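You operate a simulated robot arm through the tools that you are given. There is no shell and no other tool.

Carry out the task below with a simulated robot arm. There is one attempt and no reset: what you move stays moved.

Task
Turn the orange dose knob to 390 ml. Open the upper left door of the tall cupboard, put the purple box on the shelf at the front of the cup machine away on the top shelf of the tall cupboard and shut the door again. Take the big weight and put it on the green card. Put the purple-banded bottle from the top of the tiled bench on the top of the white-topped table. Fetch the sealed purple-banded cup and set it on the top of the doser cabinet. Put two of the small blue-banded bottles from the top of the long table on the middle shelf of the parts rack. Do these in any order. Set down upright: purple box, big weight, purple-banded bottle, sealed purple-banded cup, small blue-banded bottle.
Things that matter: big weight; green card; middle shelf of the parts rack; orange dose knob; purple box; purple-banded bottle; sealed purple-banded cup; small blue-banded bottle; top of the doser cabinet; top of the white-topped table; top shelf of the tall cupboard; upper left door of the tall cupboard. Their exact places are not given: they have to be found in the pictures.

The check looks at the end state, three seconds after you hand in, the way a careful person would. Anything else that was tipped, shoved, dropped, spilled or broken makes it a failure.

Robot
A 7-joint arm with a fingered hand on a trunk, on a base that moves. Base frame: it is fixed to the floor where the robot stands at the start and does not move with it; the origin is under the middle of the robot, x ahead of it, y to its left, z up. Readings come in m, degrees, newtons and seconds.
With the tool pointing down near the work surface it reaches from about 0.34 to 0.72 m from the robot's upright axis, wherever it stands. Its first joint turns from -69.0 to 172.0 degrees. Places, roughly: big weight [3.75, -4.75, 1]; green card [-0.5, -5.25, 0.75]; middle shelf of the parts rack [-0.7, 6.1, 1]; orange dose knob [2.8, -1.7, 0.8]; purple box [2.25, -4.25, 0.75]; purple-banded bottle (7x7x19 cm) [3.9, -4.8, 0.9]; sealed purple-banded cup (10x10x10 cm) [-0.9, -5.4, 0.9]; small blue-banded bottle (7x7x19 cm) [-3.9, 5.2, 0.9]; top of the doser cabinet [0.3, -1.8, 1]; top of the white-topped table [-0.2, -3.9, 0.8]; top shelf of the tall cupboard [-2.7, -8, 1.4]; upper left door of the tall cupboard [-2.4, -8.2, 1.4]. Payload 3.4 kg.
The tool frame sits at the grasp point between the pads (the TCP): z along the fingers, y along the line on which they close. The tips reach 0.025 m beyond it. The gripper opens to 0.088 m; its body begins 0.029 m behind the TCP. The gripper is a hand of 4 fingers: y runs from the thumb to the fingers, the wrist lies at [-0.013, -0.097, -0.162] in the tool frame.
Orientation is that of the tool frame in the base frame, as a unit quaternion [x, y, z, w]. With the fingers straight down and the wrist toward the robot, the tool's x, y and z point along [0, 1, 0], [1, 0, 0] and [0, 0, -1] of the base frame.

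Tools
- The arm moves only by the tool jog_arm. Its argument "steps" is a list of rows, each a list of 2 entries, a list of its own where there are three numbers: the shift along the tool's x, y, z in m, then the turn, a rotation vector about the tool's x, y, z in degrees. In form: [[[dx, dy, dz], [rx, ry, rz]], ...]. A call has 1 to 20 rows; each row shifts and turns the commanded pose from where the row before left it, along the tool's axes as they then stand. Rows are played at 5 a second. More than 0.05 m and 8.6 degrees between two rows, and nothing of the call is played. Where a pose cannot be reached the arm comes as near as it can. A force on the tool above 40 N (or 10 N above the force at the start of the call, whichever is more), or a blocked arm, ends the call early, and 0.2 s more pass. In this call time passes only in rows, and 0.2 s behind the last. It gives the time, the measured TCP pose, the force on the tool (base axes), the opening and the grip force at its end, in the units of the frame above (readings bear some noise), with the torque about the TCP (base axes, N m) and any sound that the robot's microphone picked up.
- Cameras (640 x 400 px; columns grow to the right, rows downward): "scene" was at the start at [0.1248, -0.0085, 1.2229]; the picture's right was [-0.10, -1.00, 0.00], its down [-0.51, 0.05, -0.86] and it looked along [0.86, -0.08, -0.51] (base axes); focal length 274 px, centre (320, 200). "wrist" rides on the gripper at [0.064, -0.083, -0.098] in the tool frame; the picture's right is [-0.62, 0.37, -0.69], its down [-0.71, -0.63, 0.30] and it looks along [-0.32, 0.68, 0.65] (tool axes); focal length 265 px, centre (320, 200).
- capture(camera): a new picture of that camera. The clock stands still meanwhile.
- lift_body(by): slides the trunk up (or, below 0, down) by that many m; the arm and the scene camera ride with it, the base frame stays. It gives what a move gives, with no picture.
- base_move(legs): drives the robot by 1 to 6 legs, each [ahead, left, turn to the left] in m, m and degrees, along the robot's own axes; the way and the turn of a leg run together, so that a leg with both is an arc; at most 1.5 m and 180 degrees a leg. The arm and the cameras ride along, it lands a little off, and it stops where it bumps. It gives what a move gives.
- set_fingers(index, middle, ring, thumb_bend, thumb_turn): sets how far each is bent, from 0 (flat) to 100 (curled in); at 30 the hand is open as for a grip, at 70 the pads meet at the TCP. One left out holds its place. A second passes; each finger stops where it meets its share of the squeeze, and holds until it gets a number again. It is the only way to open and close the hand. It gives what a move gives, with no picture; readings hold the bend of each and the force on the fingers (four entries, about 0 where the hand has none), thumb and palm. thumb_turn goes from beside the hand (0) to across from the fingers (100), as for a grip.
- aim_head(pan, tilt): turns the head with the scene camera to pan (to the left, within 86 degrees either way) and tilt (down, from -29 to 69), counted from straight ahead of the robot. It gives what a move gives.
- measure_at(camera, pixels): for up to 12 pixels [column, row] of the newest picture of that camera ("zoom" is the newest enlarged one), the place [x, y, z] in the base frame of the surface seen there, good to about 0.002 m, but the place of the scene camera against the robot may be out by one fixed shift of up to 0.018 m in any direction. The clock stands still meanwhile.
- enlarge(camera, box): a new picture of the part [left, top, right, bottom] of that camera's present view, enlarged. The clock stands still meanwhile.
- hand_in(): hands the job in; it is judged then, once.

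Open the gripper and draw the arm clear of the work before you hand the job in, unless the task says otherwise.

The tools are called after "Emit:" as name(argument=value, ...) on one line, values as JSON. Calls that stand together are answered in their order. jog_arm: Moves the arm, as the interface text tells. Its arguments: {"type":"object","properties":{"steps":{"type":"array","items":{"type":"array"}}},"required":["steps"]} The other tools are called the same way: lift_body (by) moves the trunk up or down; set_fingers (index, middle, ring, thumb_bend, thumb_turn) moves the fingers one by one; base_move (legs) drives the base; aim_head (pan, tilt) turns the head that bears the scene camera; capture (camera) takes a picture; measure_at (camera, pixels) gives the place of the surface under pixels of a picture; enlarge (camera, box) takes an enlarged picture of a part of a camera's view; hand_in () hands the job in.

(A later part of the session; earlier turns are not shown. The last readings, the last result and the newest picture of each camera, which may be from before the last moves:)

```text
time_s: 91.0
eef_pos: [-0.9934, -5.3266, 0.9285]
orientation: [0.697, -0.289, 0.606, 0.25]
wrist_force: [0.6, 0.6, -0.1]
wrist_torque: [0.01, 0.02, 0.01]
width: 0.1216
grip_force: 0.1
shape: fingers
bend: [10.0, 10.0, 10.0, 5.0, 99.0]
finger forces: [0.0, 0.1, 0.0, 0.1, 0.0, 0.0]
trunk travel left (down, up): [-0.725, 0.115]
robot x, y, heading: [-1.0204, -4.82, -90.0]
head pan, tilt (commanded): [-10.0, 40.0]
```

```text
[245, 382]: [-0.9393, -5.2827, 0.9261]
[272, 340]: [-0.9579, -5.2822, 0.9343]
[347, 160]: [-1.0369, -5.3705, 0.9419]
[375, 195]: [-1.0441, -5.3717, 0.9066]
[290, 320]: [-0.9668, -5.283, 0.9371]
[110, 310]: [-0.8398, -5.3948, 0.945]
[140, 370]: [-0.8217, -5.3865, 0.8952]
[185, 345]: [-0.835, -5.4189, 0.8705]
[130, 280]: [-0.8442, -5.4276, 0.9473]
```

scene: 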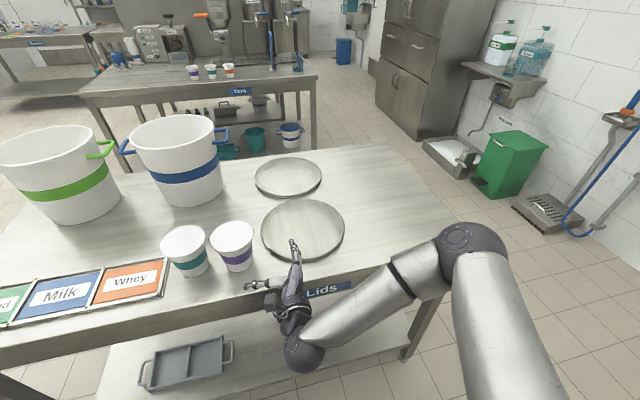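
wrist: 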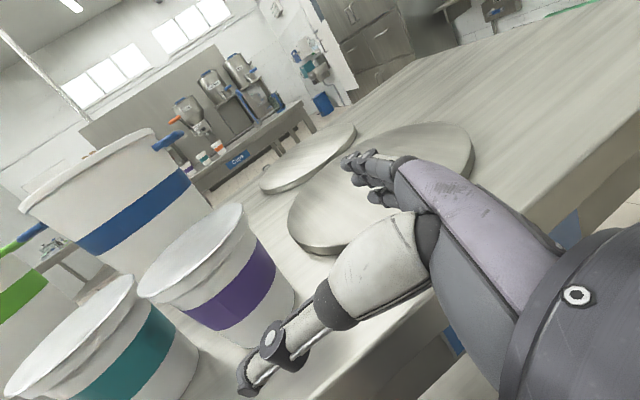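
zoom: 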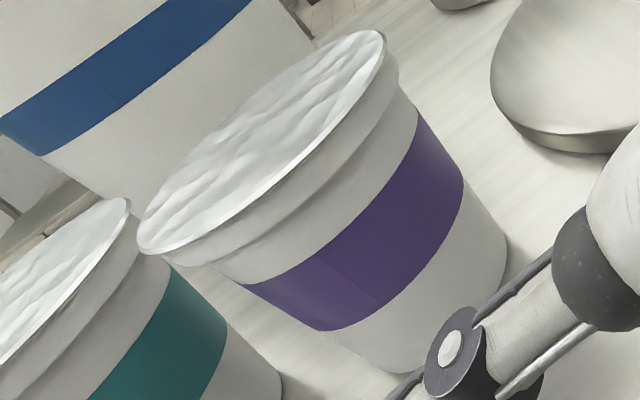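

Thumb tip and fingertips clear the teal cup by several cm on this approach line. I lower to z=0.911 and go in along the hand's axis.

Emit:
jog_arm(steps=[[[-0.0173, 0, 0.0025], [0, 0, 0]], [[0.003, 0, 0.021], [0, 0, 0]], [[0.003, 0, 0.021], [0, 0, 0]], [[0.003, 0, 0.021], [0, 0, 0]], [[0.003, 0, 0.019], [0, 0, 0]], [[0, 0, 0], [0, 0, 0]]])

Emit:
capture(camera="wrist")

Emit:
enlarge(camera="scene", box=[160, 200, 340, 320])

```text
time_s: 92.4
eef_pos: [-0.9354, -5.3847, 0.9112]
orientation: [0.697, -0.289, 0.607, 0.251]
wrist_force: [0.4, -0.1, 0.4]
wrist_torque: [0.02, 0.02, -0.01]
width: 0.1213
grip_force: 0.0
shape: fingers
bend: [10.0, 10.0, 10.0, 5.0, 99.0]
finger forces: [0.0, 0.0, 0.1, 0.0, 0.1, 0.0]
trunk travel left (down, up): [-0.725, 0.115]
robot x, y, heading: [-1.0209, -4.8163, -89.9]
head pan, tilt (commanded): [-10.0, 40.0]
```

```text
taken
```

wrist: 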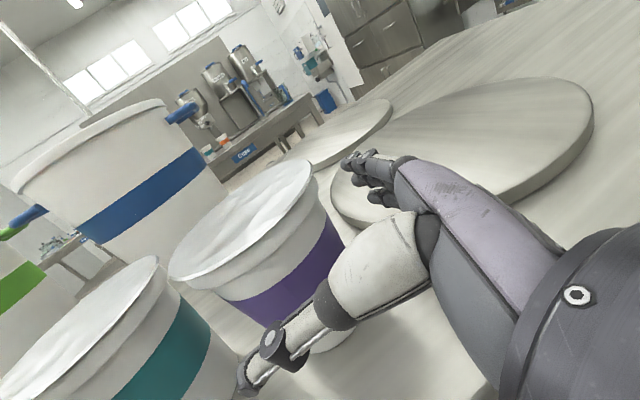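

```text
3.33 times, centred on (250, 260) of scene
```

zoom: 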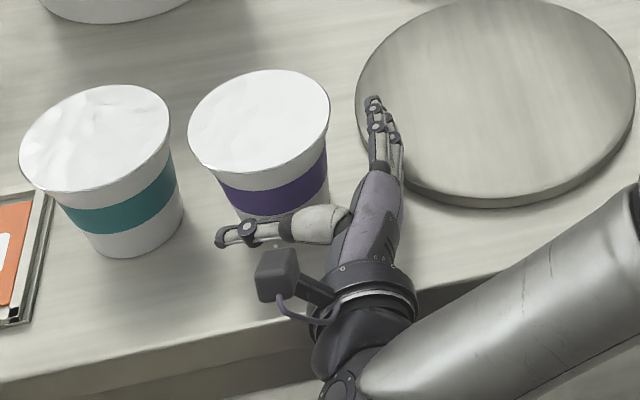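

Good view: the thumb extends left and the fingers ahead, the cup lies in the crook. I go in 0.022 m more.

Emit:
jog_arm(steps=[[[0.0015, 0, 0.011], [0, 0, 0]], [[0.0015, 0, 0.011], [0, 0, 0]], [[0, 0, 0], [0, 0, 0]]])

Emit:
enlarge(camera="scene", box=[160, 200, 340, 320])

```text
time_s: 93.2
eef_pos: [-0.9195, -5.4006, 0.912]
orientation: [0.697, -0.288, 0.607, 0.25]
wrist_force: [-0.1, 1.1, -0.6]
wrist_torque: [-0.02, -0.02, -0.02]
width: 0.1211
grip_force: 0.2
shape: fingers
bend: [10.0, 10.0, 10.0, 5.0, 99.0]
finger forces: [0.0, 0.0, 0.0, 0.0, 0.0, 0.0]
trunk travel left (down, up): [-0.725, 0.115]
robot x, y, heading: [-1.0186, -4.8221, -90.0]
head pan, tilt (commanded): [-10.0, 40.0]
```

```text
3.33 times, centred on (250, 260) of scene
```

zoom: 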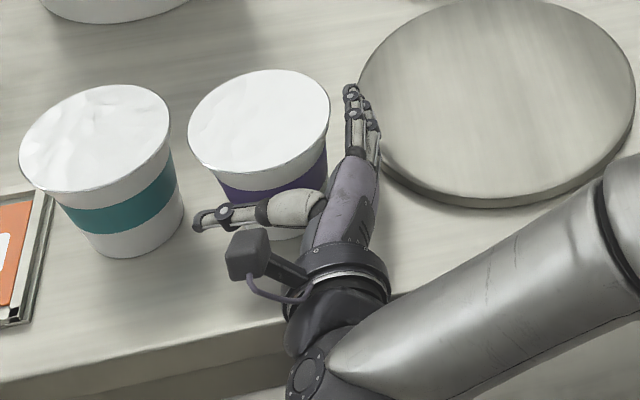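

No contact yet. I go 4 mm deeper and then close the fingers and thumb gently.

Emit:
jog_arm(steps=[[[0.0006, 0, 0.004], [0, 0, 0]], [[0, 0, 0], [0, 0, 0]]])

Emit:
set_fingers(index=25, middle=25, ring=25, thumb_bend=20, thumb_turn=100)

Emit:
set_fingers(index=35, middle=35, ring=35, thumb_bend=35)

Emit:
enlarge(camera="scene", box=[160, 200, 340, 320])

```text
time_s: 93.8
eef_pos: [-0.9167, -5.4043, 0.9115]
orientation: [0.698, -0.288, 0.606, 0.25]
wrist_force: [0.0, -0.8, -0.4]
wrist_torque: [-0.03, 0.0, 0.0]
width: 0.1214
grip_force: 0.1
shape: fingers
bend: [10.0, 10.0, 10.0, 5.0, 99.0]
finger forces: [0.0, 0.0, 0.0, 0.0, 0.0, 0.1]
trunk travel left (down, up): [-0.725, 0.115]
robot x, y, heading: [-1.0179, -4.8198, -89.9]
head pan, tilt (commanded): [-10.0, 40.0]
```

```text
time_s: 94.8
eef_pos: [-0.917, -5.4052, 0.9119]
orientation: [0.697, -0.289, 0.607, 0.25]
wrist_force: [0.5, -0.1, 0.4]
wrist_torque: [-0.02, -0.02, -0.01]
width: 0.0982
grip_force: 0.0
shape: fingers
bend: [25.0, 25.0, 25.0, 20.0, 97.0]
finger forces: [0.0, 0.1, 0.0, 0.0, 0.0, 0.1]
trunk travel left (down, up): [-0.725, 0.115]
robot x, y, heading: [-1.0203, -4.821, -89.8]
head pan, tilt (commanded): [-10.0, 40.0]
```

```text
time_s: 95.8
eef_pos: [-0.9154, -5.4036, 0.912]
orientation: [0.698, -0.288, 0.606, 0.25]
wrist_force: [-0.1, 1.9, 0.1]
wrist_torque: [0.03, -0.06, -0.01]
width: 0.0821
grip_force: 3.7
shape: fingers
bend: [32.0, 35.0, 35.0, 31.0, 98.0]
finger forces: [3.6, 0.1, 0.0, 0.0, 4.2, 0.0]
trunk travel left (down, up): [-0.725, 0.115]
robot x, y, heading: [-1.0197, -4.8203, -90.0]
head pan, tilt (commanded): [-10.0, 40.0]
```

```text
3.33 times, centred on (250, 260) of scene
```

zoom: 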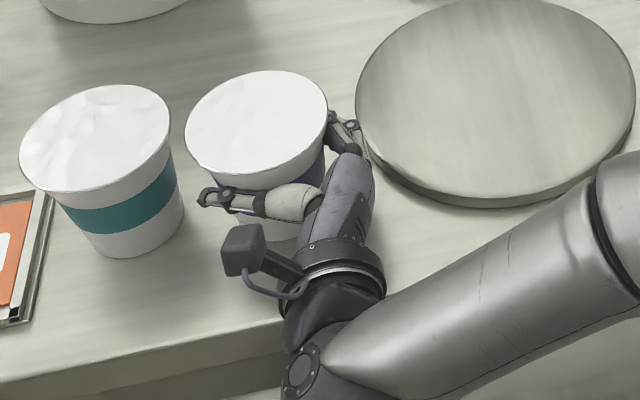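

Index and thumb touch with light force. I close all further for a firm grip.

Emit:
set_fingers(index=42, middle=45, ring=45, thumb_bend=45)

Emit:
set_fingers(index=50, middle=55, ring=55, thumb_bend=60)

Emit:
enlarge(camera="scene", box=[160, 200, 340, 320])

Emit:
capture(camera="wrist")

```text
time_s: 96.8
eef_pos: [-0.9189, -5.4047, 0.9116]
orientation: [0.697, -0.289, 0.606, 0.251]
wrist_force: [-1.3, 0.8, 0.0]
wrist_torque: [-0.09, 0.03, 0.0]
width: 0.0786
grip_force: 14.0
shape: fingers
bend: [34.0, 41.0, 41.0, 34.0, 98.0]
finger forces: [8.0, 3.0, 2.7, 0.0, 13.6, 0.0]
trunk travel left (down, up): [-0.725, 0.115]
robot x, y, heading: [-1.0201, -4.8213, -90.0]
head pan, tilt (commanded): [-10.0, 40.0]
```

```text
time_s: 97.8
eef_pos: [-0.9171, -5.4048, 0.9114]
orientation: [0.697, -0.288, 0.606, 0.251]
wrist_force: [-1.0, -0.7, 2.2]
wrist_torque: [-0.11, 0.04, -0.06]
width: 0.0766
grip_force: 20.5
shape: fingers
bend: [40.0, 47.0, 46.0, 32.0, 99.0]
finger forces: [8.8, 6.4, 6.5, 0.0, 19.5, 0.0]
trunk travel left (down, up): [-0.725, 0.115]
robot x, y, heading: [-1.0229, -4.819, -89.9]
head pan, tilt (commanded): [-10.0, 40.0]
```

```text
3.33 times, centred on (250, 260) of scene
```

zoom: 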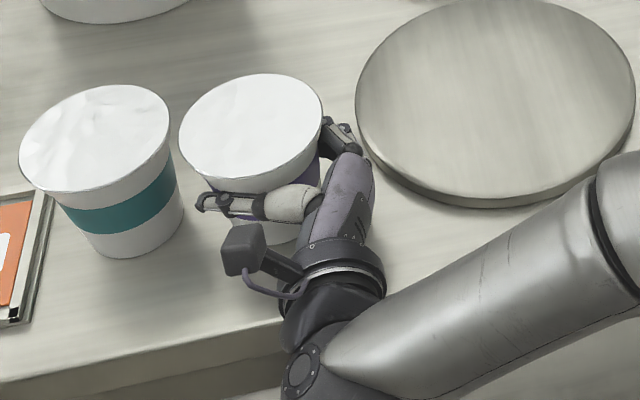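

```text
taken
```

wrist: 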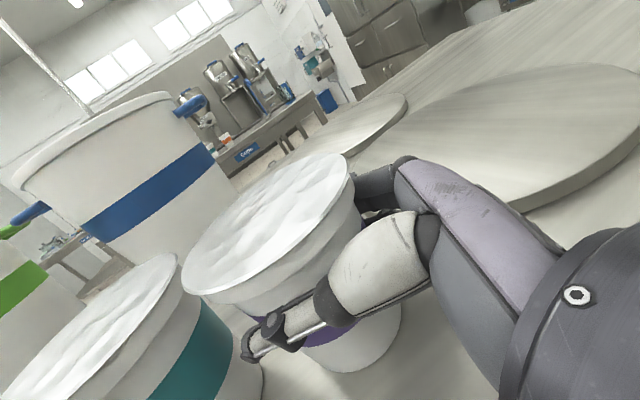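

The cup shifted a few mm forward as I squeezed. I measure the lid to see how it sits relative to the hand.

Emit:
measure_at(camera="wrist", pixels=[[346, 160], [186, 282], [265, 225], [300, 170], [230, 230], [240, 285], [310, 230], [180, 265], [370, 350], [320, 370]])

```text
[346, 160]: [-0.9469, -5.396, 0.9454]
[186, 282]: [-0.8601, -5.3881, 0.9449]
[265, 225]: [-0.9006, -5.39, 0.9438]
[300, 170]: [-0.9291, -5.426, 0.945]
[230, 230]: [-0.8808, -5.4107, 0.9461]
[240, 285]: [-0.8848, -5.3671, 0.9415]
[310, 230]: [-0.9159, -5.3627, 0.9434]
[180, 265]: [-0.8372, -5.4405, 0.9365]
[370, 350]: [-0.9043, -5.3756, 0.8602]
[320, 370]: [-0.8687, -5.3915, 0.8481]
```

The cup stands level with its axis 12 mm beyond the TCP, so the pads are around its diameter. I squeeze a bit more and test a 1.5 cm lift.

Emit:
set_fingers(index=55, middle=60, ring=60, thumb_bend=75)

Emit:
jog_arm(steps=[[[0.005, 0, -0.0007], [0, 0, 0]], [[0.005, 0, -0.0007], [0, 0, 0]], [[0.005, 0, -0.0007], [0, 0, 0]], [[0, 0, 0], [0, 0, 0]]])

Emit:
capture(camera="wrist")

Emit:
enlarge(camera="scene", box=[160, 200, 340, 320])

Emit:
measure_at(camera="wrist", pixels=[[346, 160], [186, 282], [265, 225], [300, 170], [230, 230], [240, 285], [310, 230]])

```text
time_s: 98.8
eef_pos: [-0.9167, -5.4053, 0.9114]
orientation: [0.697, -0.289, 0.606, 0.251]
wrist_force: [-0.8, 0.3, 2.3]
wrist_torque: [-0.1, 0.01, -0.05]
width: 0.0761
grip_force: 23.2
shape: fingers
bend: [44.0, 50.0, 50.0, 29.0, 99.0]
finger forces: [8.3, 7.5, 7.8, 0.1, 22.1, 0.0]
trunk travel left (down, up): [-0.725, 0.115]
robot x, y, heading: [-1.0203, -4.8226, -89.9]
head pan, tilt (commanded): [-10.0, 40.0]
```

```text
time_s: 99.8
eef_pos: [-0.918, -5.4055, 0.9253]
orientation: [0.698, -0.289, 0.606, 0.251]
wrist_force: [-0.2, -1.1, -3.6]
wrist_torque: [0.05, 0.06, -0.02]
width: 0.076
grip_force: 23.8
shape: fingers
bend: [45.0, 50.0, 50.0, 28.0, 100.0]
finger forces: [8.1, 7.6, 8.2, 0.0, 23.4, 0.0]
trunk travel left (down, up): [-0.725, 0.115]
robot x, y, heading: [-1.0197, -4.8204, -89.7]
head pan, tilt (commanded): [-10.0, 40.0]
```

```text
taken
```

wrist: 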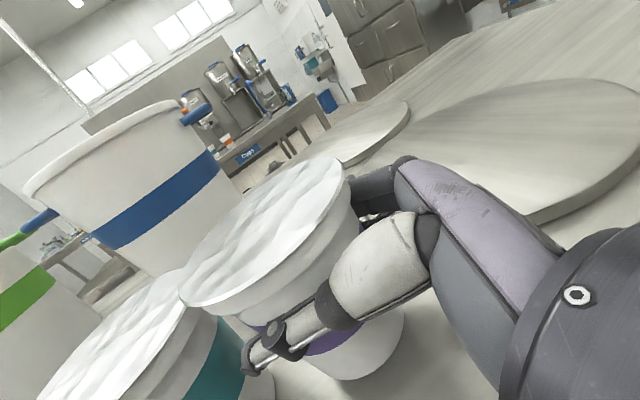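

```text
3.33 times, centred on (250, 260) of scene
```

zoom: 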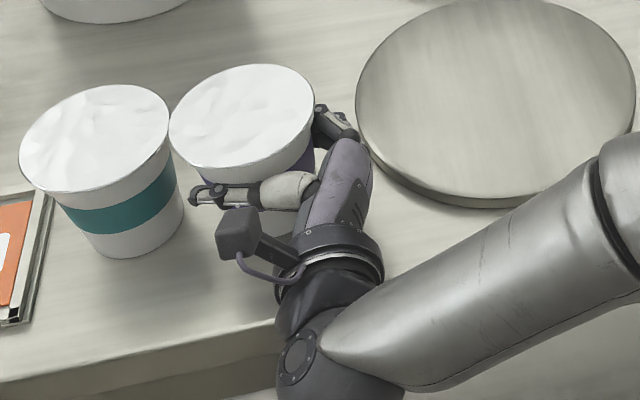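

```text
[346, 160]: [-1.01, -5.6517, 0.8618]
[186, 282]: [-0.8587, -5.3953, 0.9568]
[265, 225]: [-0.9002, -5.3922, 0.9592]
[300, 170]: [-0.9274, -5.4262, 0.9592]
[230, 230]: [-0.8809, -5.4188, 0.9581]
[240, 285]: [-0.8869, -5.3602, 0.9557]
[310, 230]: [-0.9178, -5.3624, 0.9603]
```

The cup came up with the hand (lid +13 mm) with a steady 24 N grip. I lift it straight up clear of the neighbours.

Emit:
jog_arm(steps=[[[0.0198, 0, -0.0028], [0, 0, 0]], [[0.0297, 0, -0.0042], [0, 0, 0]], [[0.0297, 0, -0.0042], [0, 0, 0]], [[0.0297, 0, -0.0042], [0, 0, 0]], [[0.0297, 0, -0.0042], [0, 0, 0]], [[0, 0, 0], [0, 0, 0]]])

Emit:
capture(camera="scene")

```text
time_s: 101.2
eef_pos: [-0.9162, -5.405, 1.0652]
orientation: [0.698, -0.288, 0.606, 0.25]
wrist_force: [0.0, 0.8, -4.5]
wrist_torque: [0.01, 0.06, 0.0]
width: 0.076
grip_force: 23.5
shape: fingers
bend: [45.0, 51.0, 50.0, 28.0, 100.0]
finger forces: [8.0, 7.5, 7.9, 0.0, 23.1, 0.0]
trunk travel left (down, up): [-0.725, 0.115]
robot x, y, heading: [-1.0208, -4.8223, -89.7]
head pan, tilt (commanded): [-10.0, 40.0]
```

```text
taken
```

scene: 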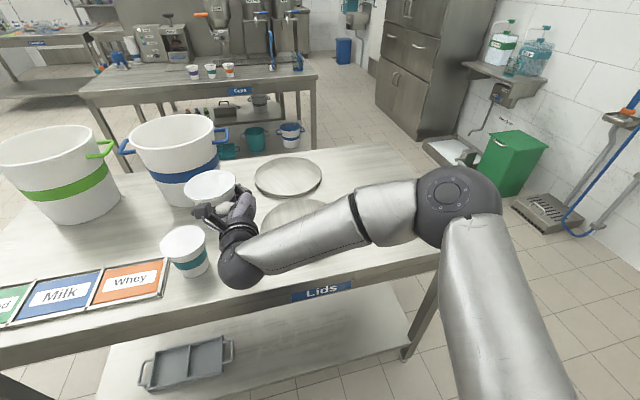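

The cup is held well. I back away from the bench and return to the aisle beside the doser cabinet.

Emit:
base_move(legs=[[-0.45, 0, 0], [-1.0, 0, 0], [-0.9, 0, 0]])

Emit:
aim_head(pan=80, tilt=25)

Emit:
capture(camera="scene")

```text
time_s: 113.1
eef_pos: [-0.909, -3.0349, 1.0668]
orientation: [0.697, -0.29, 0.606, 0.252]
wrist_force: [-0.5, 0.3, -3.8]
wrist_torque: [-0.01, 0.07, 0.0]
width: 0.0763
grip_force: 23.3
shape: fingers
bend: [45.0, 51.0, 50.0, 28.0, 100.0]
finger forces: [8.0, 7.6, 7.9, 0.1, 23.0, 0.0]
trunk travel left (down, up): [-0.725, 0.115]
robot x, y, heading: [-1.0116, -2.4534, -90.2]
head pan, tilt (commanded): [-10.0, 40.0]
```

```text
time_s: 114.8
eef_pos: [-0.9106, -3.0365, 1.0665]
orientation: [0.696, -0.291, 0.606, 0.252]
wrist_force: [-0.1, -0.4, -2.6]
wrist_torque: [0.02, 0.02, -0.01]
width: 0.0762
grip_force: 23.3
shape: fingers
bend: [45.0, 51.0, 50.0, 28.0, 100.0]
finger forces: [8.0, 7.6, 7.9, 0.0, 23.0, 0.1]
trunk travel left (down, up): [-0.725, 0.115]
robot x, y, heading: [-1.0108, -2.454, -89.8]
head pan, tilt (commanded): [80.0, 25.0]
```

```text
taken
```

scene: 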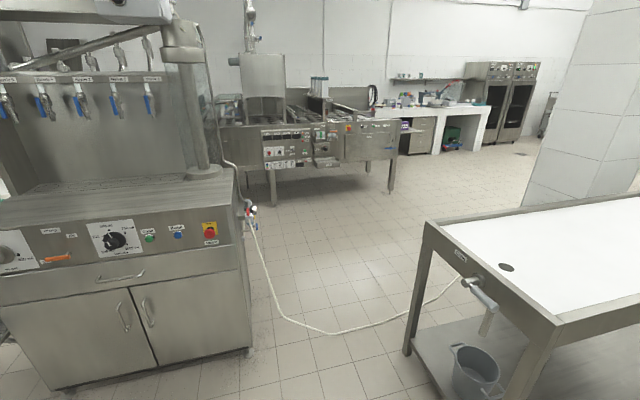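

The doser cabinet's front faces this aisle, with its flat top at (120,195). I turn left to face it.

Emit:
base_move(legs=[[0, 0.0, 90], [0, 0.45, 0]])

Emit:
aim_head(pan=0, tilt=25)

Emit:
capture(camera="scene")

```text
time_s: 121.3
eef_pos: [-0.4256, -1.9037, 1.0668]
orientation: [0.698, 0.287, 0.606, -0.25]
wrist_force: [-0.4, -0.5, -3.5]
wrist_torque: [-0.02, 0.03, 0.0]
width: 0.0755
grip_force: 22.3
shape: fingers
bend: [45.0, 51.0, 50.0, 28.0, 100.0]
finger forces: [7.5, 7.4, 7.3, 0.0, 21.7, 0.1]
trunk travel left (down, up): [-0.725, 0.115]
robot x, y, heading: [-1.0051, -2.0071, -0.3]
head pan, tilt (commanded): [80.0, 25.0]
```

```text
time_s: 122.8
eef_pos: [-0.424, -1.9032, 1.0658]
orientation: [0.698, 0.287, 0.606, -0.25]
wrist_force: [-0.6, 0.4, -3.4]
wrist_torque: [-0.04, 0.02, -0.02]
width: 0.0757
grip_force: 21.8
shape: fingers
bend: [45.0, 51.0, 50.0, 28.0, 100.0]
finger forces: [7.5, 7.5, 7.3, 0.1, 21.8, 0.1]
trunk travel left (down, up): [-0.725, 0.115]
robot x, y, heading: [-1.0077, -2.0014, 0.0]
head pan, tilt (commanded): [0.0, 25.0]
```

```text
taken
```

scene: 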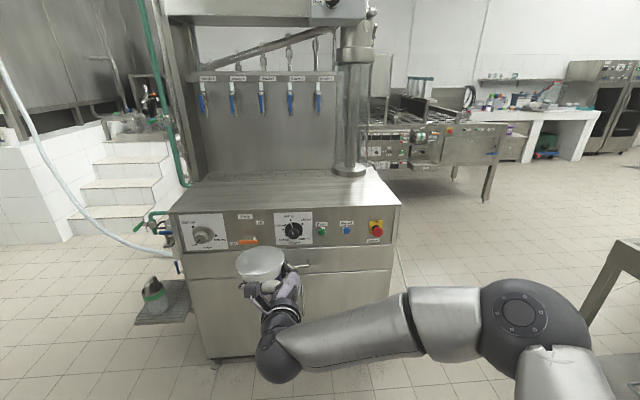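

I measure the cabinet's top surface and edges.

Emit:
measure_at(camera="scene", pixels=[[285, 205], [285, 190], [285, 182], [190, 200], [390, 198], [350, 170], [210, 182], [320, 178], [285, 160], [180, 212], [245, 241], [293, 230]])

Emit:
enlarge(camera="scene", box=[160, 140, 420, 302])

```text
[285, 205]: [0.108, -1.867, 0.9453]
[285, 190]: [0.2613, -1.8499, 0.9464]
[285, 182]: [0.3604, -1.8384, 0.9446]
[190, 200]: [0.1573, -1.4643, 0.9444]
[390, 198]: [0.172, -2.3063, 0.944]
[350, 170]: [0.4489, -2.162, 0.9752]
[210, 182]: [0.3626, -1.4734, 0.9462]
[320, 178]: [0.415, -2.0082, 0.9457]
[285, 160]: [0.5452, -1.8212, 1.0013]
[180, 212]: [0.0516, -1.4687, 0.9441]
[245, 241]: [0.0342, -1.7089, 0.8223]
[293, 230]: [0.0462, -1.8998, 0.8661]
```

```text
2.46 times, centred on (290, 221) of scene
```

zoom: 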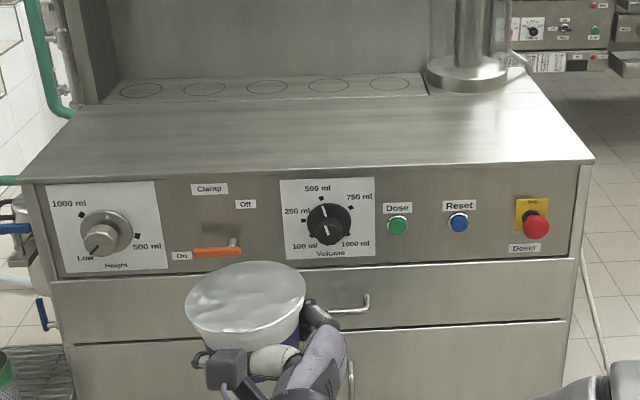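

The top is at z≈0.948 with its front edge at x≈0.05. The cup's bottom is about 0.0625 m below the TCP (now 1.003), so I can drive in over the top.

Emit:
base_move(legs=[[0.4, 0, 0], [0.21, 0, 0]])

Emit:
capture(camera="scene")

Emit:
capture(camera="wrist")

```text
time_s: 126.6
eef_pos: [0.1835, -1.905, 1.066]
orientation: [0.698, 0.288, 0.605, -0.25]
wrist_force: [-0.4, 0.2, -3.4]
wrist_torque: [-0.07, -0.01, 0.01]
width: 0.0756
grip_force: 22.3
shape: fingers
bend: [45.0, 51.0, 50.0, 28.0, 100.0]
finger forces: [7.5, 7.5, 7.2, 0.0, 21.8, 0.0]
trunk travel left (down, up): [-0.725, 0.115]
robot x, y, heading: [-0.404, -2.0007, 0.1]
head pan, tilt (commanded): [0.0, 25.0]
```

```text
taken
```

scene: 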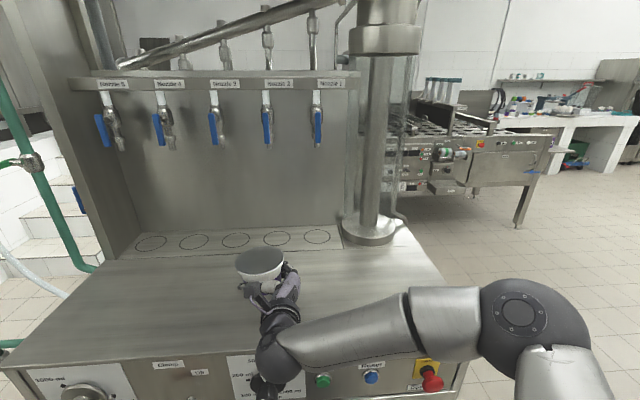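

```text
taken
```

wrist: 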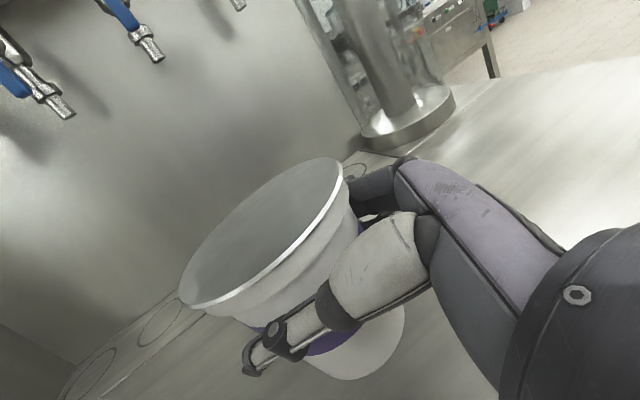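

The cup is above the cabinet top, in front of the nozzle rings. I check the surface height with the wrist camera, then lower.

Emit:
measure_at(camera="wrist", pixels=[[450, 330], [300, 380], [260, 395], [560, 150], [350, 375], [370, 370]])

Emit:
jog_arm(steps=[[[-0.0198, 0, 0.0028], [0, 0, 0]], [[-0.0149, 0, 0.0021], [0, 0, 0]], [[0, 0, 0], [0, 0, 0]]])

```text
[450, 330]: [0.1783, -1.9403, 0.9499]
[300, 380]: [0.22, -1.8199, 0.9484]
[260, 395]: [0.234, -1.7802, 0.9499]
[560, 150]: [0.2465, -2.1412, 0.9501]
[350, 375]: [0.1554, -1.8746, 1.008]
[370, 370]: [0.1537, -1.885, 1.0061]
```

```text
time_s: 127.4
eef_pos: [0.183, -1.9039, 1.0307]
orientation: [0.698, 0.288, 0.605, -0.25]
wrist_force: [-1.3, 0.6, -3.8]
wrist_torque: [-0.07, 0.02, -0.04]
width: 0.0758
grip_force: 22.8
shape: fingers
bend: [45.0, 51.0, 50.0, 28.0, 100.0]
finger forces: [7.6, 7.4, 7.5, 0.0, 21.9, 0.1]
trunk travel left (down, up): [-0.725, 0.115]
robot x, y, heading: [-0.4021, -2.0036, -0.2]
head pan, tilt (commanded): [0.0, 25.0]
```

Surface is z=0.9495. I lower in small steps until contact shows (expected at TCP z≈1.011).

Emit:
jog_arm(steps=[[[-0.0099, 0, 0.0014], [0, 0, 0]], [[-0.005, 0, 0.0007], [0, 0, 0]], [[0, 0, 0], [0, 0, 0]]])

Emit:
jog_arm(steps=[[[-0.003, 0, 0.0004], [0, 0, 0]], [[0, 0, 0], [0, 0, 0]]])

Emit:
enlarge(camera="scene", box=[180, 210, 340, 310])

```text
time_s: 128.2
eef_pos: [0.1835, -1.9058, 1.0155]
orientation: [0.698, 0.289, 0.605, -0.25]
wrist_force: [-0.3, -1.0, -2.4]
wrist_torque: [-0.07, 0.02, -0.01]
width: 0.0756
grip_force: 22.1
shape: fingers
bend: [45.0, 51.0, 50.0, 28.0, 100.0]
finger forces: [7.5, 7.4, 7.4, 0.1, 21.7, 0.1]
trunk travel left (down, up): [-0.725, 0.115]
robot x, y, heading: [-0.401, -2.0034, 0.0]
head pan, tilt (commanded): [0.0, 25.0]
```

```text
time_s: 128.8
eef_pos: [0.1824, -1.9048, 1.0131]
orientation: [0.698, 0.288, 0.606, -0.25]
wrist_force: [-0.4, -0.8, -0.6]
wrist_torque: [0.08, -0.03, 0.0]
width: 0.0759
grip_force: 22.5
shape: fingers
bend: [45.0, 51.0, 50.0, 28.0, 100.0]
finger forces: [8.0, 7.4, 7.4, 0.1, 21.3, 0.0]
trunk travel left (down, up): [-0.725, 0.115]
robot x, y, heading: [-0.3993, -2.0059, -0.2]
head pan, tilt (commanded): [0.0, 25.0]
```

```text
4.00 times, centred on (260, 260) of scene
```

zoom: 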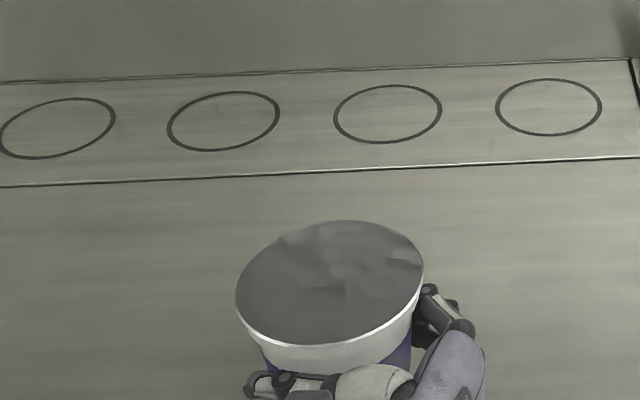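

The weight has gone onto the surface (wrist force near 0). I lower 2 mm more and open the hand slowly.

Emit:
jog_arm(steps=[[[-0.002, 0, 0.0003], [0, 0, 0]], [[0, 0, 0], [0, 0, 0]]])

Emit:
set_fingers(index=40, middle=45, ring=45, thumb_bend=30)

Emit:
set_fingers(index=30, middle=33, ring=33, thumb_bend=20)

Emit:
set_fingers(index=10, middle=10, ring=10, thumb_bend=5)

Emit:
capture(camera="wrist")

Emit:
enlarge(camera="scene", box=[180, 210, 340, 310])

```text
time_s: 129.4
eef_pos: [0.1826, -1.9052, 1.0117]
orientation: [0.697, 0.288, 0.607, -0.251]
wrist_force: [1.7, -1.2, 2.2]
wrist_torque: [0.05, -0.11, -0.03]
width: 0.0757
grip_force: 21.6
shape: fingers
bend: [45.0, 51.0, 50.0, 28.0, 99.0]
finger forces: [8.4, 7.3, 7.5, 0.0, 20.5, 0.0]
trunk travel left (down, up): [-0.725, 0.115]
robot x, y, heading: [-0.4002, -2.0047, -0.2]
head pan, tilt (commanded): [0.0, 25.0]
```

```text
time_s: 130.4
eef_pos: [0.1829, -1.905, 1.0124]
orientation: [0.697, 0.288, 0.607, -0.25]
wrist_force: [-0.9, 0.5, 0.8]
wrist_torque: [-0.02, -0.06, -0.03]
width: 0.0811
grip_force: 4.2
shape: fingers
bend: [39.0, 44.0, 44.0, 24.0, 97.0]
finger forces: [1.7, 1.4, 0.9, 0.0, 4.3, 0.0]
trunk travel left (down, up): [-0.725, 0.115]
robot x, y, heading: [-0.4014, -2.002, 0.0]
head pan, tilt (commanded): [0.0, 25.0]
```

```text
time_s: 131.4
eef_pos: [0.1827, -1.904, 1.0103]
orientation: [0.697, 0.288, 0.607, -0.25]
wrist_force: [-0.4, 0.2, 0.2]
wrist_torque: [-0.01, -0.01, 0.0]
width: 0.0921
grip_force: 0.2
shape: fingers
bend: [30.0, 33.0, 33.0, 19.0, 97.0]
finger forces: [0.0, 0.0, 0.0, 0.0, 0.7, 0.1]
trunk travel left (down, up): [-0.725, 0.115]
robot x, y, heading: [-0.3993, -2.0081, -0.0]
head pan, tilt (commanded): [0.0, 25.0]
```

```text
time_s: 132.4
eef_pos: [0.1827, -1.9044, 1.0117]
orientation: [0.697, 0.288, 0.607, -0.25]
wrist_force: [-0.6, 0.0, -0.1]
wrist_torque: [-0.02, -0.03, 0.01]
width: 0.1215
grip_force: 0.2
shape: fingers
bend: [10.0, 10.0, 10.0, 5.0, 96.0]
finger forces: [0.0, 0.1, 0.1, 0.1, 0.1, 0.0]
trunk travel left (down, up): [-0.725, 0.115]
robot x, y, heading: [-0.401, -2.0058, -0.0]
head pan, tilt (commanded): [0.0, 25.0]
```

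```text
taken
```

wrist: 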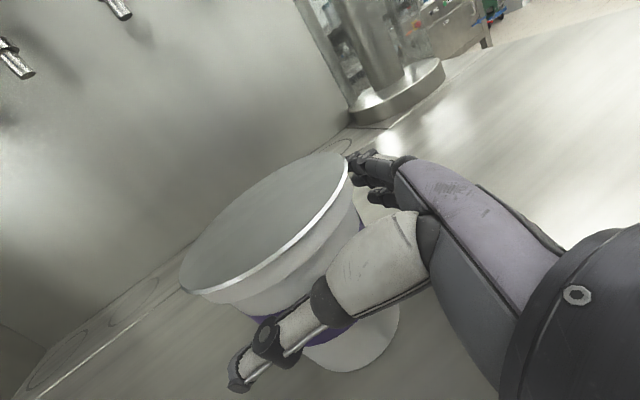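

```text
4.00 times, centred on (260, 260) of scene
```

zoom: 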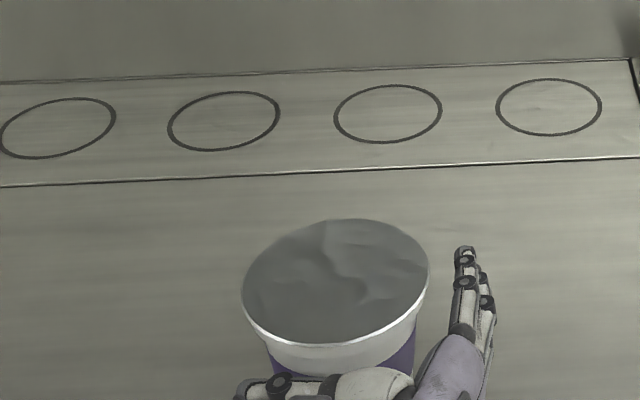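

Hand is open and free. I draw it straight back along its axis, 0.14 m.

Emit:
jog_arm(steps=[[[-0.003, 0, -0.02], [0, 0, 0]], [[-0.0042, 0, -0.03], [0, 0, 0]], [[-0.0042, 0, -0.03], [0, 0, 0]], [[-0.0042, 0, -0.03], [0, 0, 0]], [[-0.0042, 0, -0.03], [0, 0, 0]]])

Emit:
capture(camera="scene")

```text
time_s: 133.6
eef_pos: [0.0799, -2.0045, 1.0103]
orientation: [0.697, 0.287, 0.607, -0.251]
wrist_force: [0.7, 0.0, 0.3]
wrist_torque: [-0.01, 0.01, 0.0]
width: 0.1216
grip_force: 0.1
shape: fingers
bend: [10.0, 10.0, 10.0, 5.0, 96.0]
finger forces: [0.1, 0.0, 0.0, 0.0, 0.0, 0.1]
trunk travel left (down, up): [-0.725, 0.115]
robot x, y, heading: [-0.3993, -2.0065, -0.0]
head pan, tilt (commanded): [0.0, 25.0]
```

```text
taken
```

scene: 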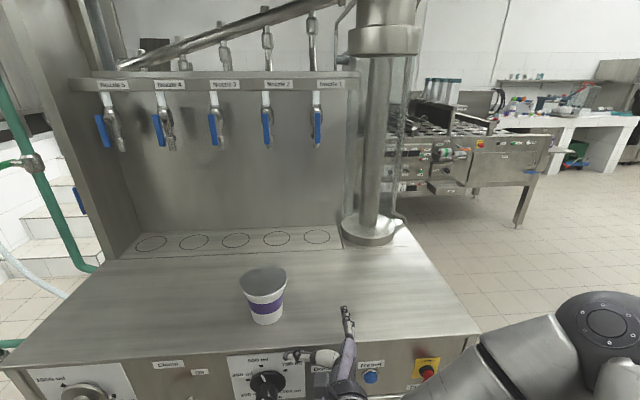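

The cup stands upright on the cabinet. I raise the hand, back off from the cabinet, and return the hand to the downward pose.

Emit:
jog_arm(steps=[[[0.03, 0, -0.004], [0, 0, 0]], [[0.04, 0, -0.0056], [0, 0, 0]], [[0.04, 0, -0.0056], [0, 0, 0]]])

Emit:
base_move(legs=[[-0.6, 0, 0]])

Emit:
jog_arm(steps=[[[0, 0, 0], [0, 8, 0]], [[0, 0, 0], [7.5, 0, 0]], [[0, 0, 0], [7.5, 0, 0]], [[0, 0, 0], [7.5, 0, 0]], [[0, 0, 0], [7.5, 0, 0]], [[0, 0, 0], [7.5, 0, 0]], [[0, 0, 0], [7.5, 0, 0]]])

Emit:
jog_arm(steps=[[[0, 0, 0], [0, -8.2, 0]], [[0, 0, 0], [0, -8.2, 0]], [[0, 0, 0], [0, -8.2, 0]], [[0, 0, 0], [0, -8.2, 0]], [[0, 0, 0], [0, -8.2, 0]], [[0, 0, 0], [0, -8.2, 0]], [[0, 0, 0], [0, -8.2, 0]], [[0, 0, 0], [0, -8.2, 0]], [[0, 0, 0], [0, -8.2, 0]], [[0, 0, 0], [0, -8.2, 0]], [[0, 0, 0], [0, -8, 0]]])

Emit:
capture(camera="scene")

```text
time_s: 134.4
eef_pos: [0.0807, -2.0054, 1.1235]
orientation: [0.697, 0.289, 0.606, -0.25]
wrist_force: [-0.3, 0.4, -0.2]
wrist_torque: [0.0, 0.01, -0.02]
width: 0.1215
grip_force: 0.1
shape: fingers
bend: [10.0, 10.0, 10.0, 5.0, 96.0]
finger forces: [0.0, 0.0, 0.0, 0.0, 0.0, 0.0]
trunk travel left (down, up): [-0.725, 0.115]
robot x, y, heading: [-0.4028, -2.0067, -0.0]
head pan, tilt (commanded): [0.0, 25.0]
```

```text
time_s: 137.8
eef_pos: [-0.5207, -2.0017, 1.1231]
orientation: [0.697, 0.289, 0.606, -0.251]
wrist_force: [0.0, -0.3, -0.1]
wrist_torque: [0.0, -0.01, 0.02]
width: 0.1216
grip_force: 0.1
shape: fingers
bend: [10.0, 10.0, 10.0, 5.0, 96.0]
finger forces: [0.0, 0.0, 0.1, 0.1, 0.1, 0.0]
trunk travel left (down, up): [-0.725, 0.115]
robot x, y, heading: [-1.0047, -2.0039, 0.1]
head pan, tilt (commanded): [0.0, 25.0]
```

```text
time_s: 139.4
eef_pos: [-0.5205, -2.0039, 1.1233]
orientation: [0.501, 0.499, 0.5, -0.5]
wrist_force: [0.5, -0.5, 0.0]
wrist_torque: [0.01, 0.0, 0.0]
width: 0.1219
grip_force: 0.1
shape: fingers
bend: [10.0, 10.0, 10.0, 5.0, 96.0]
finger forces: [0.0, 0.0, 0.1, 0.0, 0.0, 0.0]
trunk travel left (down, up): [-0.725, 0.115]
robot x, y, heading: [-1.0044, -2.0072, 0.4]
head pan, tilt (commanded): [0.0, 25.0]
```

```text
time_s: 141.8
eef_pos: [-0.5211, -2.0015, 1.1232]
orientation: [0.707, 0.707, -0.001, 0.001]
wrist_force: [-0.5, 0.4, 0.8]
wrist_torque: [-0.02, -0.02, 0.01]
width: 0.1213
grip_force: 0.1
shape: fingers
bend: [10.0, 10.0, 10.0, 5.0, 96.0]
finger forces: [0.0, 0.0, 0.1, 0.0, 0.1, 0.0]
trunk travel left (down, up): [-0.725, 0.115]
robot x, y, heading: [-1.0053, -2.0025, 0.2]
head pan, tilt (commanded): [0.0, 25.0]
```

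```text
taken
```

scene: 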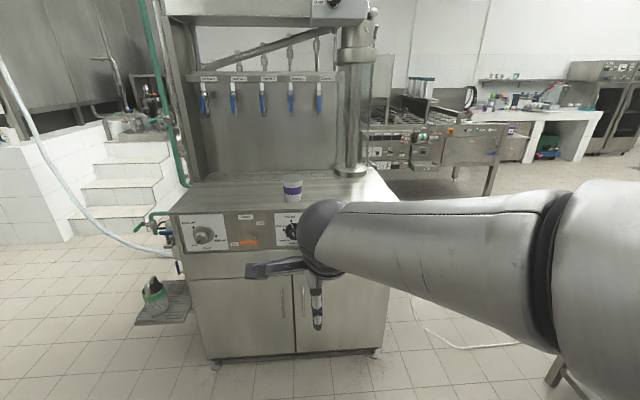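

I drive down the aisle to the gap between the white table and the Lids bench and turn to look east.

Emit:
base_move(legs=[[0, 0, -90], [1.4, 0, 0], [1.35, 0, 0], [0, 0, 90]])

Emit:
aim_head(pan=10, tilt=30)

Emit:
capture(camera="scene")

```text
time_s: 162.8
eef_pos: [-0.4906, -4.7495, 1.1238]
orientation: [0.7, 0.714, 0.0, 0.001]
wrist_force: [0.4, 0.5, 0.1]
wrist_torque: [-0.01, -0.03, 0.01]
width: 0.1214
grip_force: 0.1
shape: fingers
bend: [10.0, 10.0, 10.0, 5.0, 96.0]
finger forces: [0.0, 0.1, 0.1, 0.1, 0.0, 0.0]
trunk travel left (down, up): [-0.725, 0.115]
robot x, y, heading: [-0.9717, -4.763, 1.0]
head pan, tilt (commanded): [0.0, 25.0]
```

```text
time_s: 163.5
eef_pos: [-0.4922, -4.7489, 1.123]
orientation: [0.7, 0.714, 0.0, 0.0]
wrist_force: [0.0, -0.5, -0.4]
wrist_torque: [0.03, 0.01, 0.0]
width: 0.1218
grip_force: 0.1
shape: fingers
bend: [10.0, 10.0, 10.0, 5.0, 96.0]
finger forces: [0.0, 0.1, 0.1, 0.0, 0.0, 0.1]
trunk travel left (down, up): [-0.725, 0.115]
robot x, y, heading: [-0.9737, -4.7602, 1.0]
head pan, tilt (commanded): [10.0, 30.0]
```

```text
taken
```

scene: 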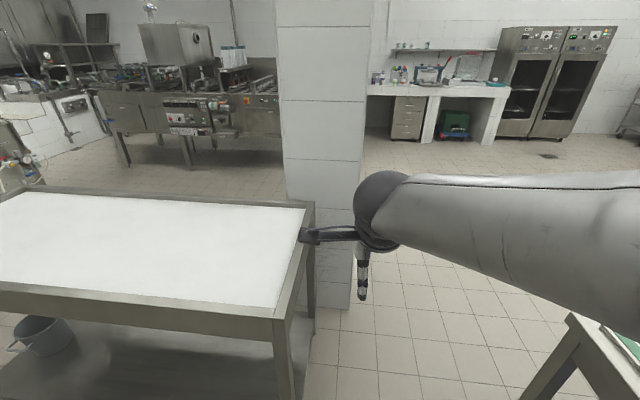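

I measure white table corners, pillar and bench corner to plan the way through.

Emit:
measure_at(camera="scene", pixels=[[285, 325], [312, 203], [330, 290], [349, 300], [362, 150], [290, 100], [575, 320], [525, 395], [345, 310], [410, 130], [470, 140], [245, 150]])

Emit:
enlarge(camera="scene", box=[360, 30, 620, 190])

```text
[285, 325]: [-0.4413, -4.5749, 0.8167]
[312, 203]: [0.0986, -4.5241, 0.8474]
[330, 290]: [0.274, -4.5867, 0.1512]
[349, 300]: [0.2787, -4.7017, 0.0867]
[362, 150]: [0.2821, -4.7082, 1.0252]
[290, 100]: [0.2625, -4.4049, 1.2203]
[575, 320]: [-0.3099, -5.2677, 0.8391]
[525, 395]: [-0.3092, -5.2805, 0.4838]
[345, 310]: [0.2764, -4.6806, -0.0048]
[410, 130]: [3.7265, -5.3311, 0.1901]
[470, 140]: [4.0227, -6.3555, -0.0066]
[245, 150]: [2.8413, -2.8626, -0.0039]
```

```text
2.46 times, centred on (490, 110) of scene
```

zoom: 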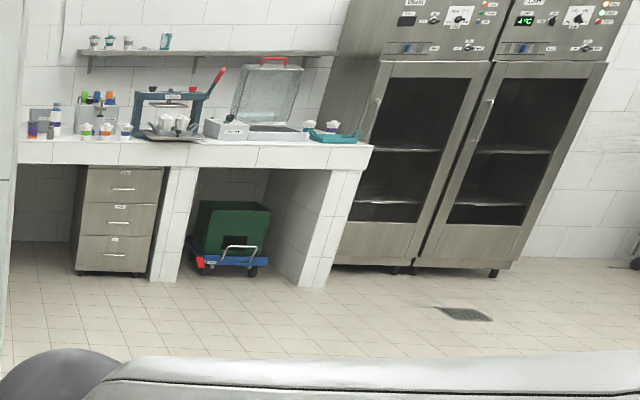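

The gap between white table (y≈-4.56) and Lids bench (y≈-5.27) is 0.71 m. I centre at y≈-4.91 and drive east through it.

Emit:
base_move(legs=[[0, -0.152, -1], [0.95, 0, 0], [0.6, -0.25, 0]])

Emit:
aim_head(pan=0, tilt=15)

Emit:
capture(camera="scene")

```text
time_s: 172.7
eef_pos: [1.0631, -5.1593, 1.1231]
orientation: [0.708, 0.706, 0.0, 0.001]
wrist_force: [-0.2, 0.0, -1.1]
wrist_torque: [0.01, -0.02, -0.01]
width: 0.1218
grip_force: 0.0
shape: fingers
bend: [10.0, 10.0, 10.0, 5.0, 96.0]
finger forces: [0.0, 0.1, 0.0, 0.0, 0.0, 0.1]
trunk travel left (down, up): [-0.725, 0.115]
robot x, y, heading: [0.5794, -5.1586, 0.0]
head pan, tilt (commanded): [10.0, 30.0]
```

```text
time_s: 173.5
eef_pos: [1.0629, -5.1577, 1.1238]
orientation: [0.708, 0.707, 0.0, 0.0]
wrist_force: [0.2, 0.5, -0.4]
wrist_torque: [0.01, 0.03, -0.02]
width: 0.122
grip_force: 0.1
shape: fingers
bend: [10.0, 10.0, 10.0, 5.0, 96.0]
finger forces: [0.0, 0.0, 0.0, 0.1, 0.0, 0.1]
trunk travel left (down, up): [-0.725, 0.115]
robot x, y, heading: [0.5793, -5.1596, 0.1]
head pan, tilt (commanded): [0.0, 15.0]
```

```text
taken
```

scene: 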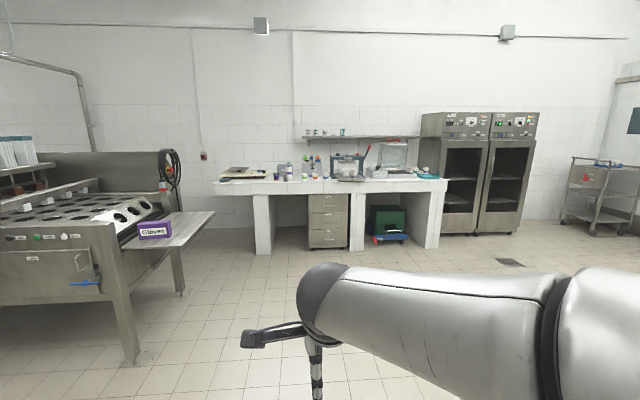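

I see the purple "Gloves" box on the shelf at the cup machine's end (155,230) and the tiled bench ahead. I enlarge both.

Emit:
enlarge(camera="scene", box=[200, 120, 460, 282])

Emit:
enlarge(camera="scene", box=[280, 140, 440, 190])

Emit:
enlarge(camera="scene", box=[80, 180, 240, 280])

Emit:
measure_at(camera="scene", pixels=[[155, 230], [150, 222], [140, 233], [175, 240], [200, 215], [220, 190], [445, 185], [330, 185], [300, 180], [180, 290], [128, 362], [390, 240]])

```text
2.46 times, centred on (330, 201) of scene
```

zoom: 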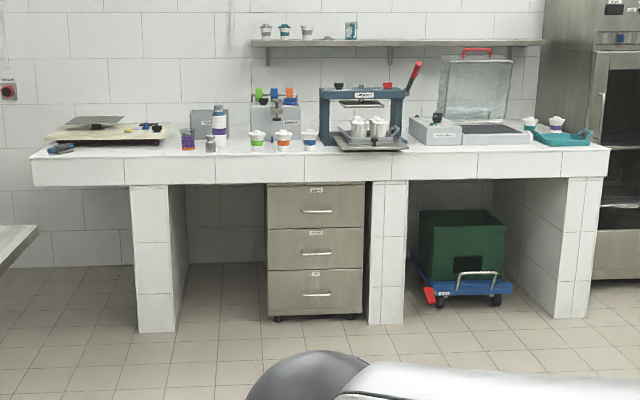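

```text
4.00 times, centred on (360, 165) of scene
```

zoom: 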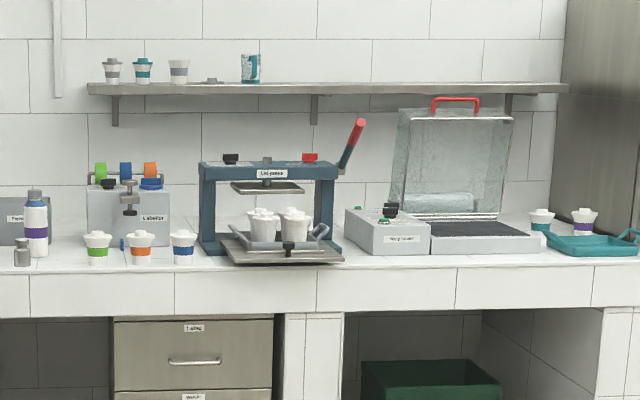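

```text
4.00 times, centred on (160, 230) of scene
```

zoom: 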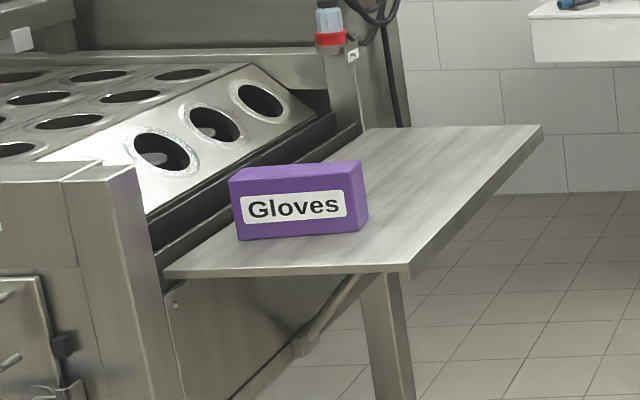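

```text
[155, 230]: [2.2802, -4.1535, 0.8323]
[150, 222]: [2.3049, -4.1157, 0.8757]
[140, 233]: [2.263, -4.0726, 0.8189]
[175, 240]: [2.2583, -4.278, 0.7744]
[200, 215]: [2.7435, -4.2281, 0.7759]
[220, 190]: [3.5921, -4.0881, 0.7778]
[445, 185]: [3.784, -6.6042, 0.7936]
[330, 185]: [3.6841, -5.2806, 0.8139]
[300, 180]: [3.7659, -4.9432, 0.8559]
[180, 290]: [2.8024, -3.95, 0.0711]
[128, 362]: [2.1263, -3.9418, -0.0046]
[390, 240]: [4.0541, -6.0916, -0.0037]
```

The bottle and a grey weight are on the tiled bench left part. I drive closer to the bench.

Emit:
base_move(legs=[[1.2, 0, 0], [1.2, 0.2, 0]])

Emit:
aim_head(pan=10, tilt=30)

Emit:
capture(camera="scene")

Emit:
capture(camera="wrist")

```text
time_s: 185.3
eef_pos: [3.4599, -4.9745, 1.1228]
orientation: [0.708, 0.706, 0.001, 0.0]
wrist_force: [-0.7, -0.4, -0.4]
wrist_torque: [-0.02, -0.04, -0.02]
width: 0.1216
grip_force: 0.0
shape: fingers
bend: [10.0, 10.0, 10.0, 5.0, 96.0]
finger forces: [0.0, 0.0, 0.0, 0.0, 0.1, 0.0]
trunk travel left (down, up): [-0.725, 0.115]
robot x, y, heading: [2.9779, -4.9745, -0.0]
head pan, tilt (commanded): [0.0, 15.0]
```

```text
time_s: 186.1
eef_pos: [3.4606, -4.9738, 1.122]
orientation: [0.708, 0.706, 0.001, 0.0]
wrist_force: [0.0, 0.0, -0.3]
wrist_torque: [0.0, 0.01, -0.02]
width: 0.1218
grip_force: 0.0
shape: fingers
bend: [10.0, 10.0, 10.0, 5.0, 96.0]
finger forces: [0.0, 0.1, 0.0, 0.0, 0.0, 0.0]
trunk travel left (down, up): [-0.725, 0.115]
robot x, y, heading: [2.9745, -4.972, -0.2]
head pan, tilt (commanded): [10.0, 30.0]
```

```text
taken
```

scene: 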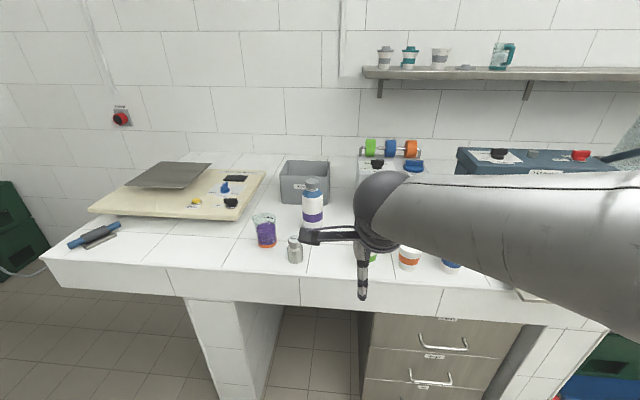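

```text
taken
```

wrist: 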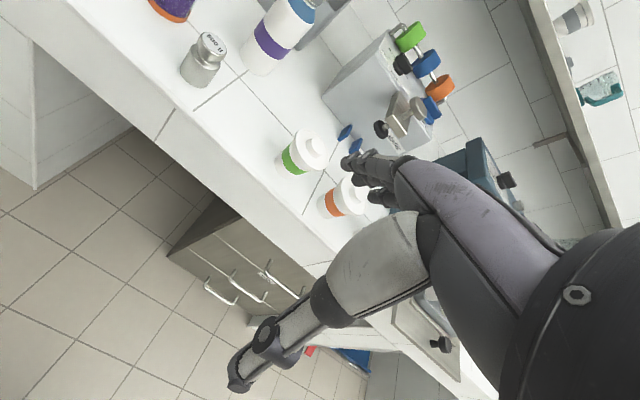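

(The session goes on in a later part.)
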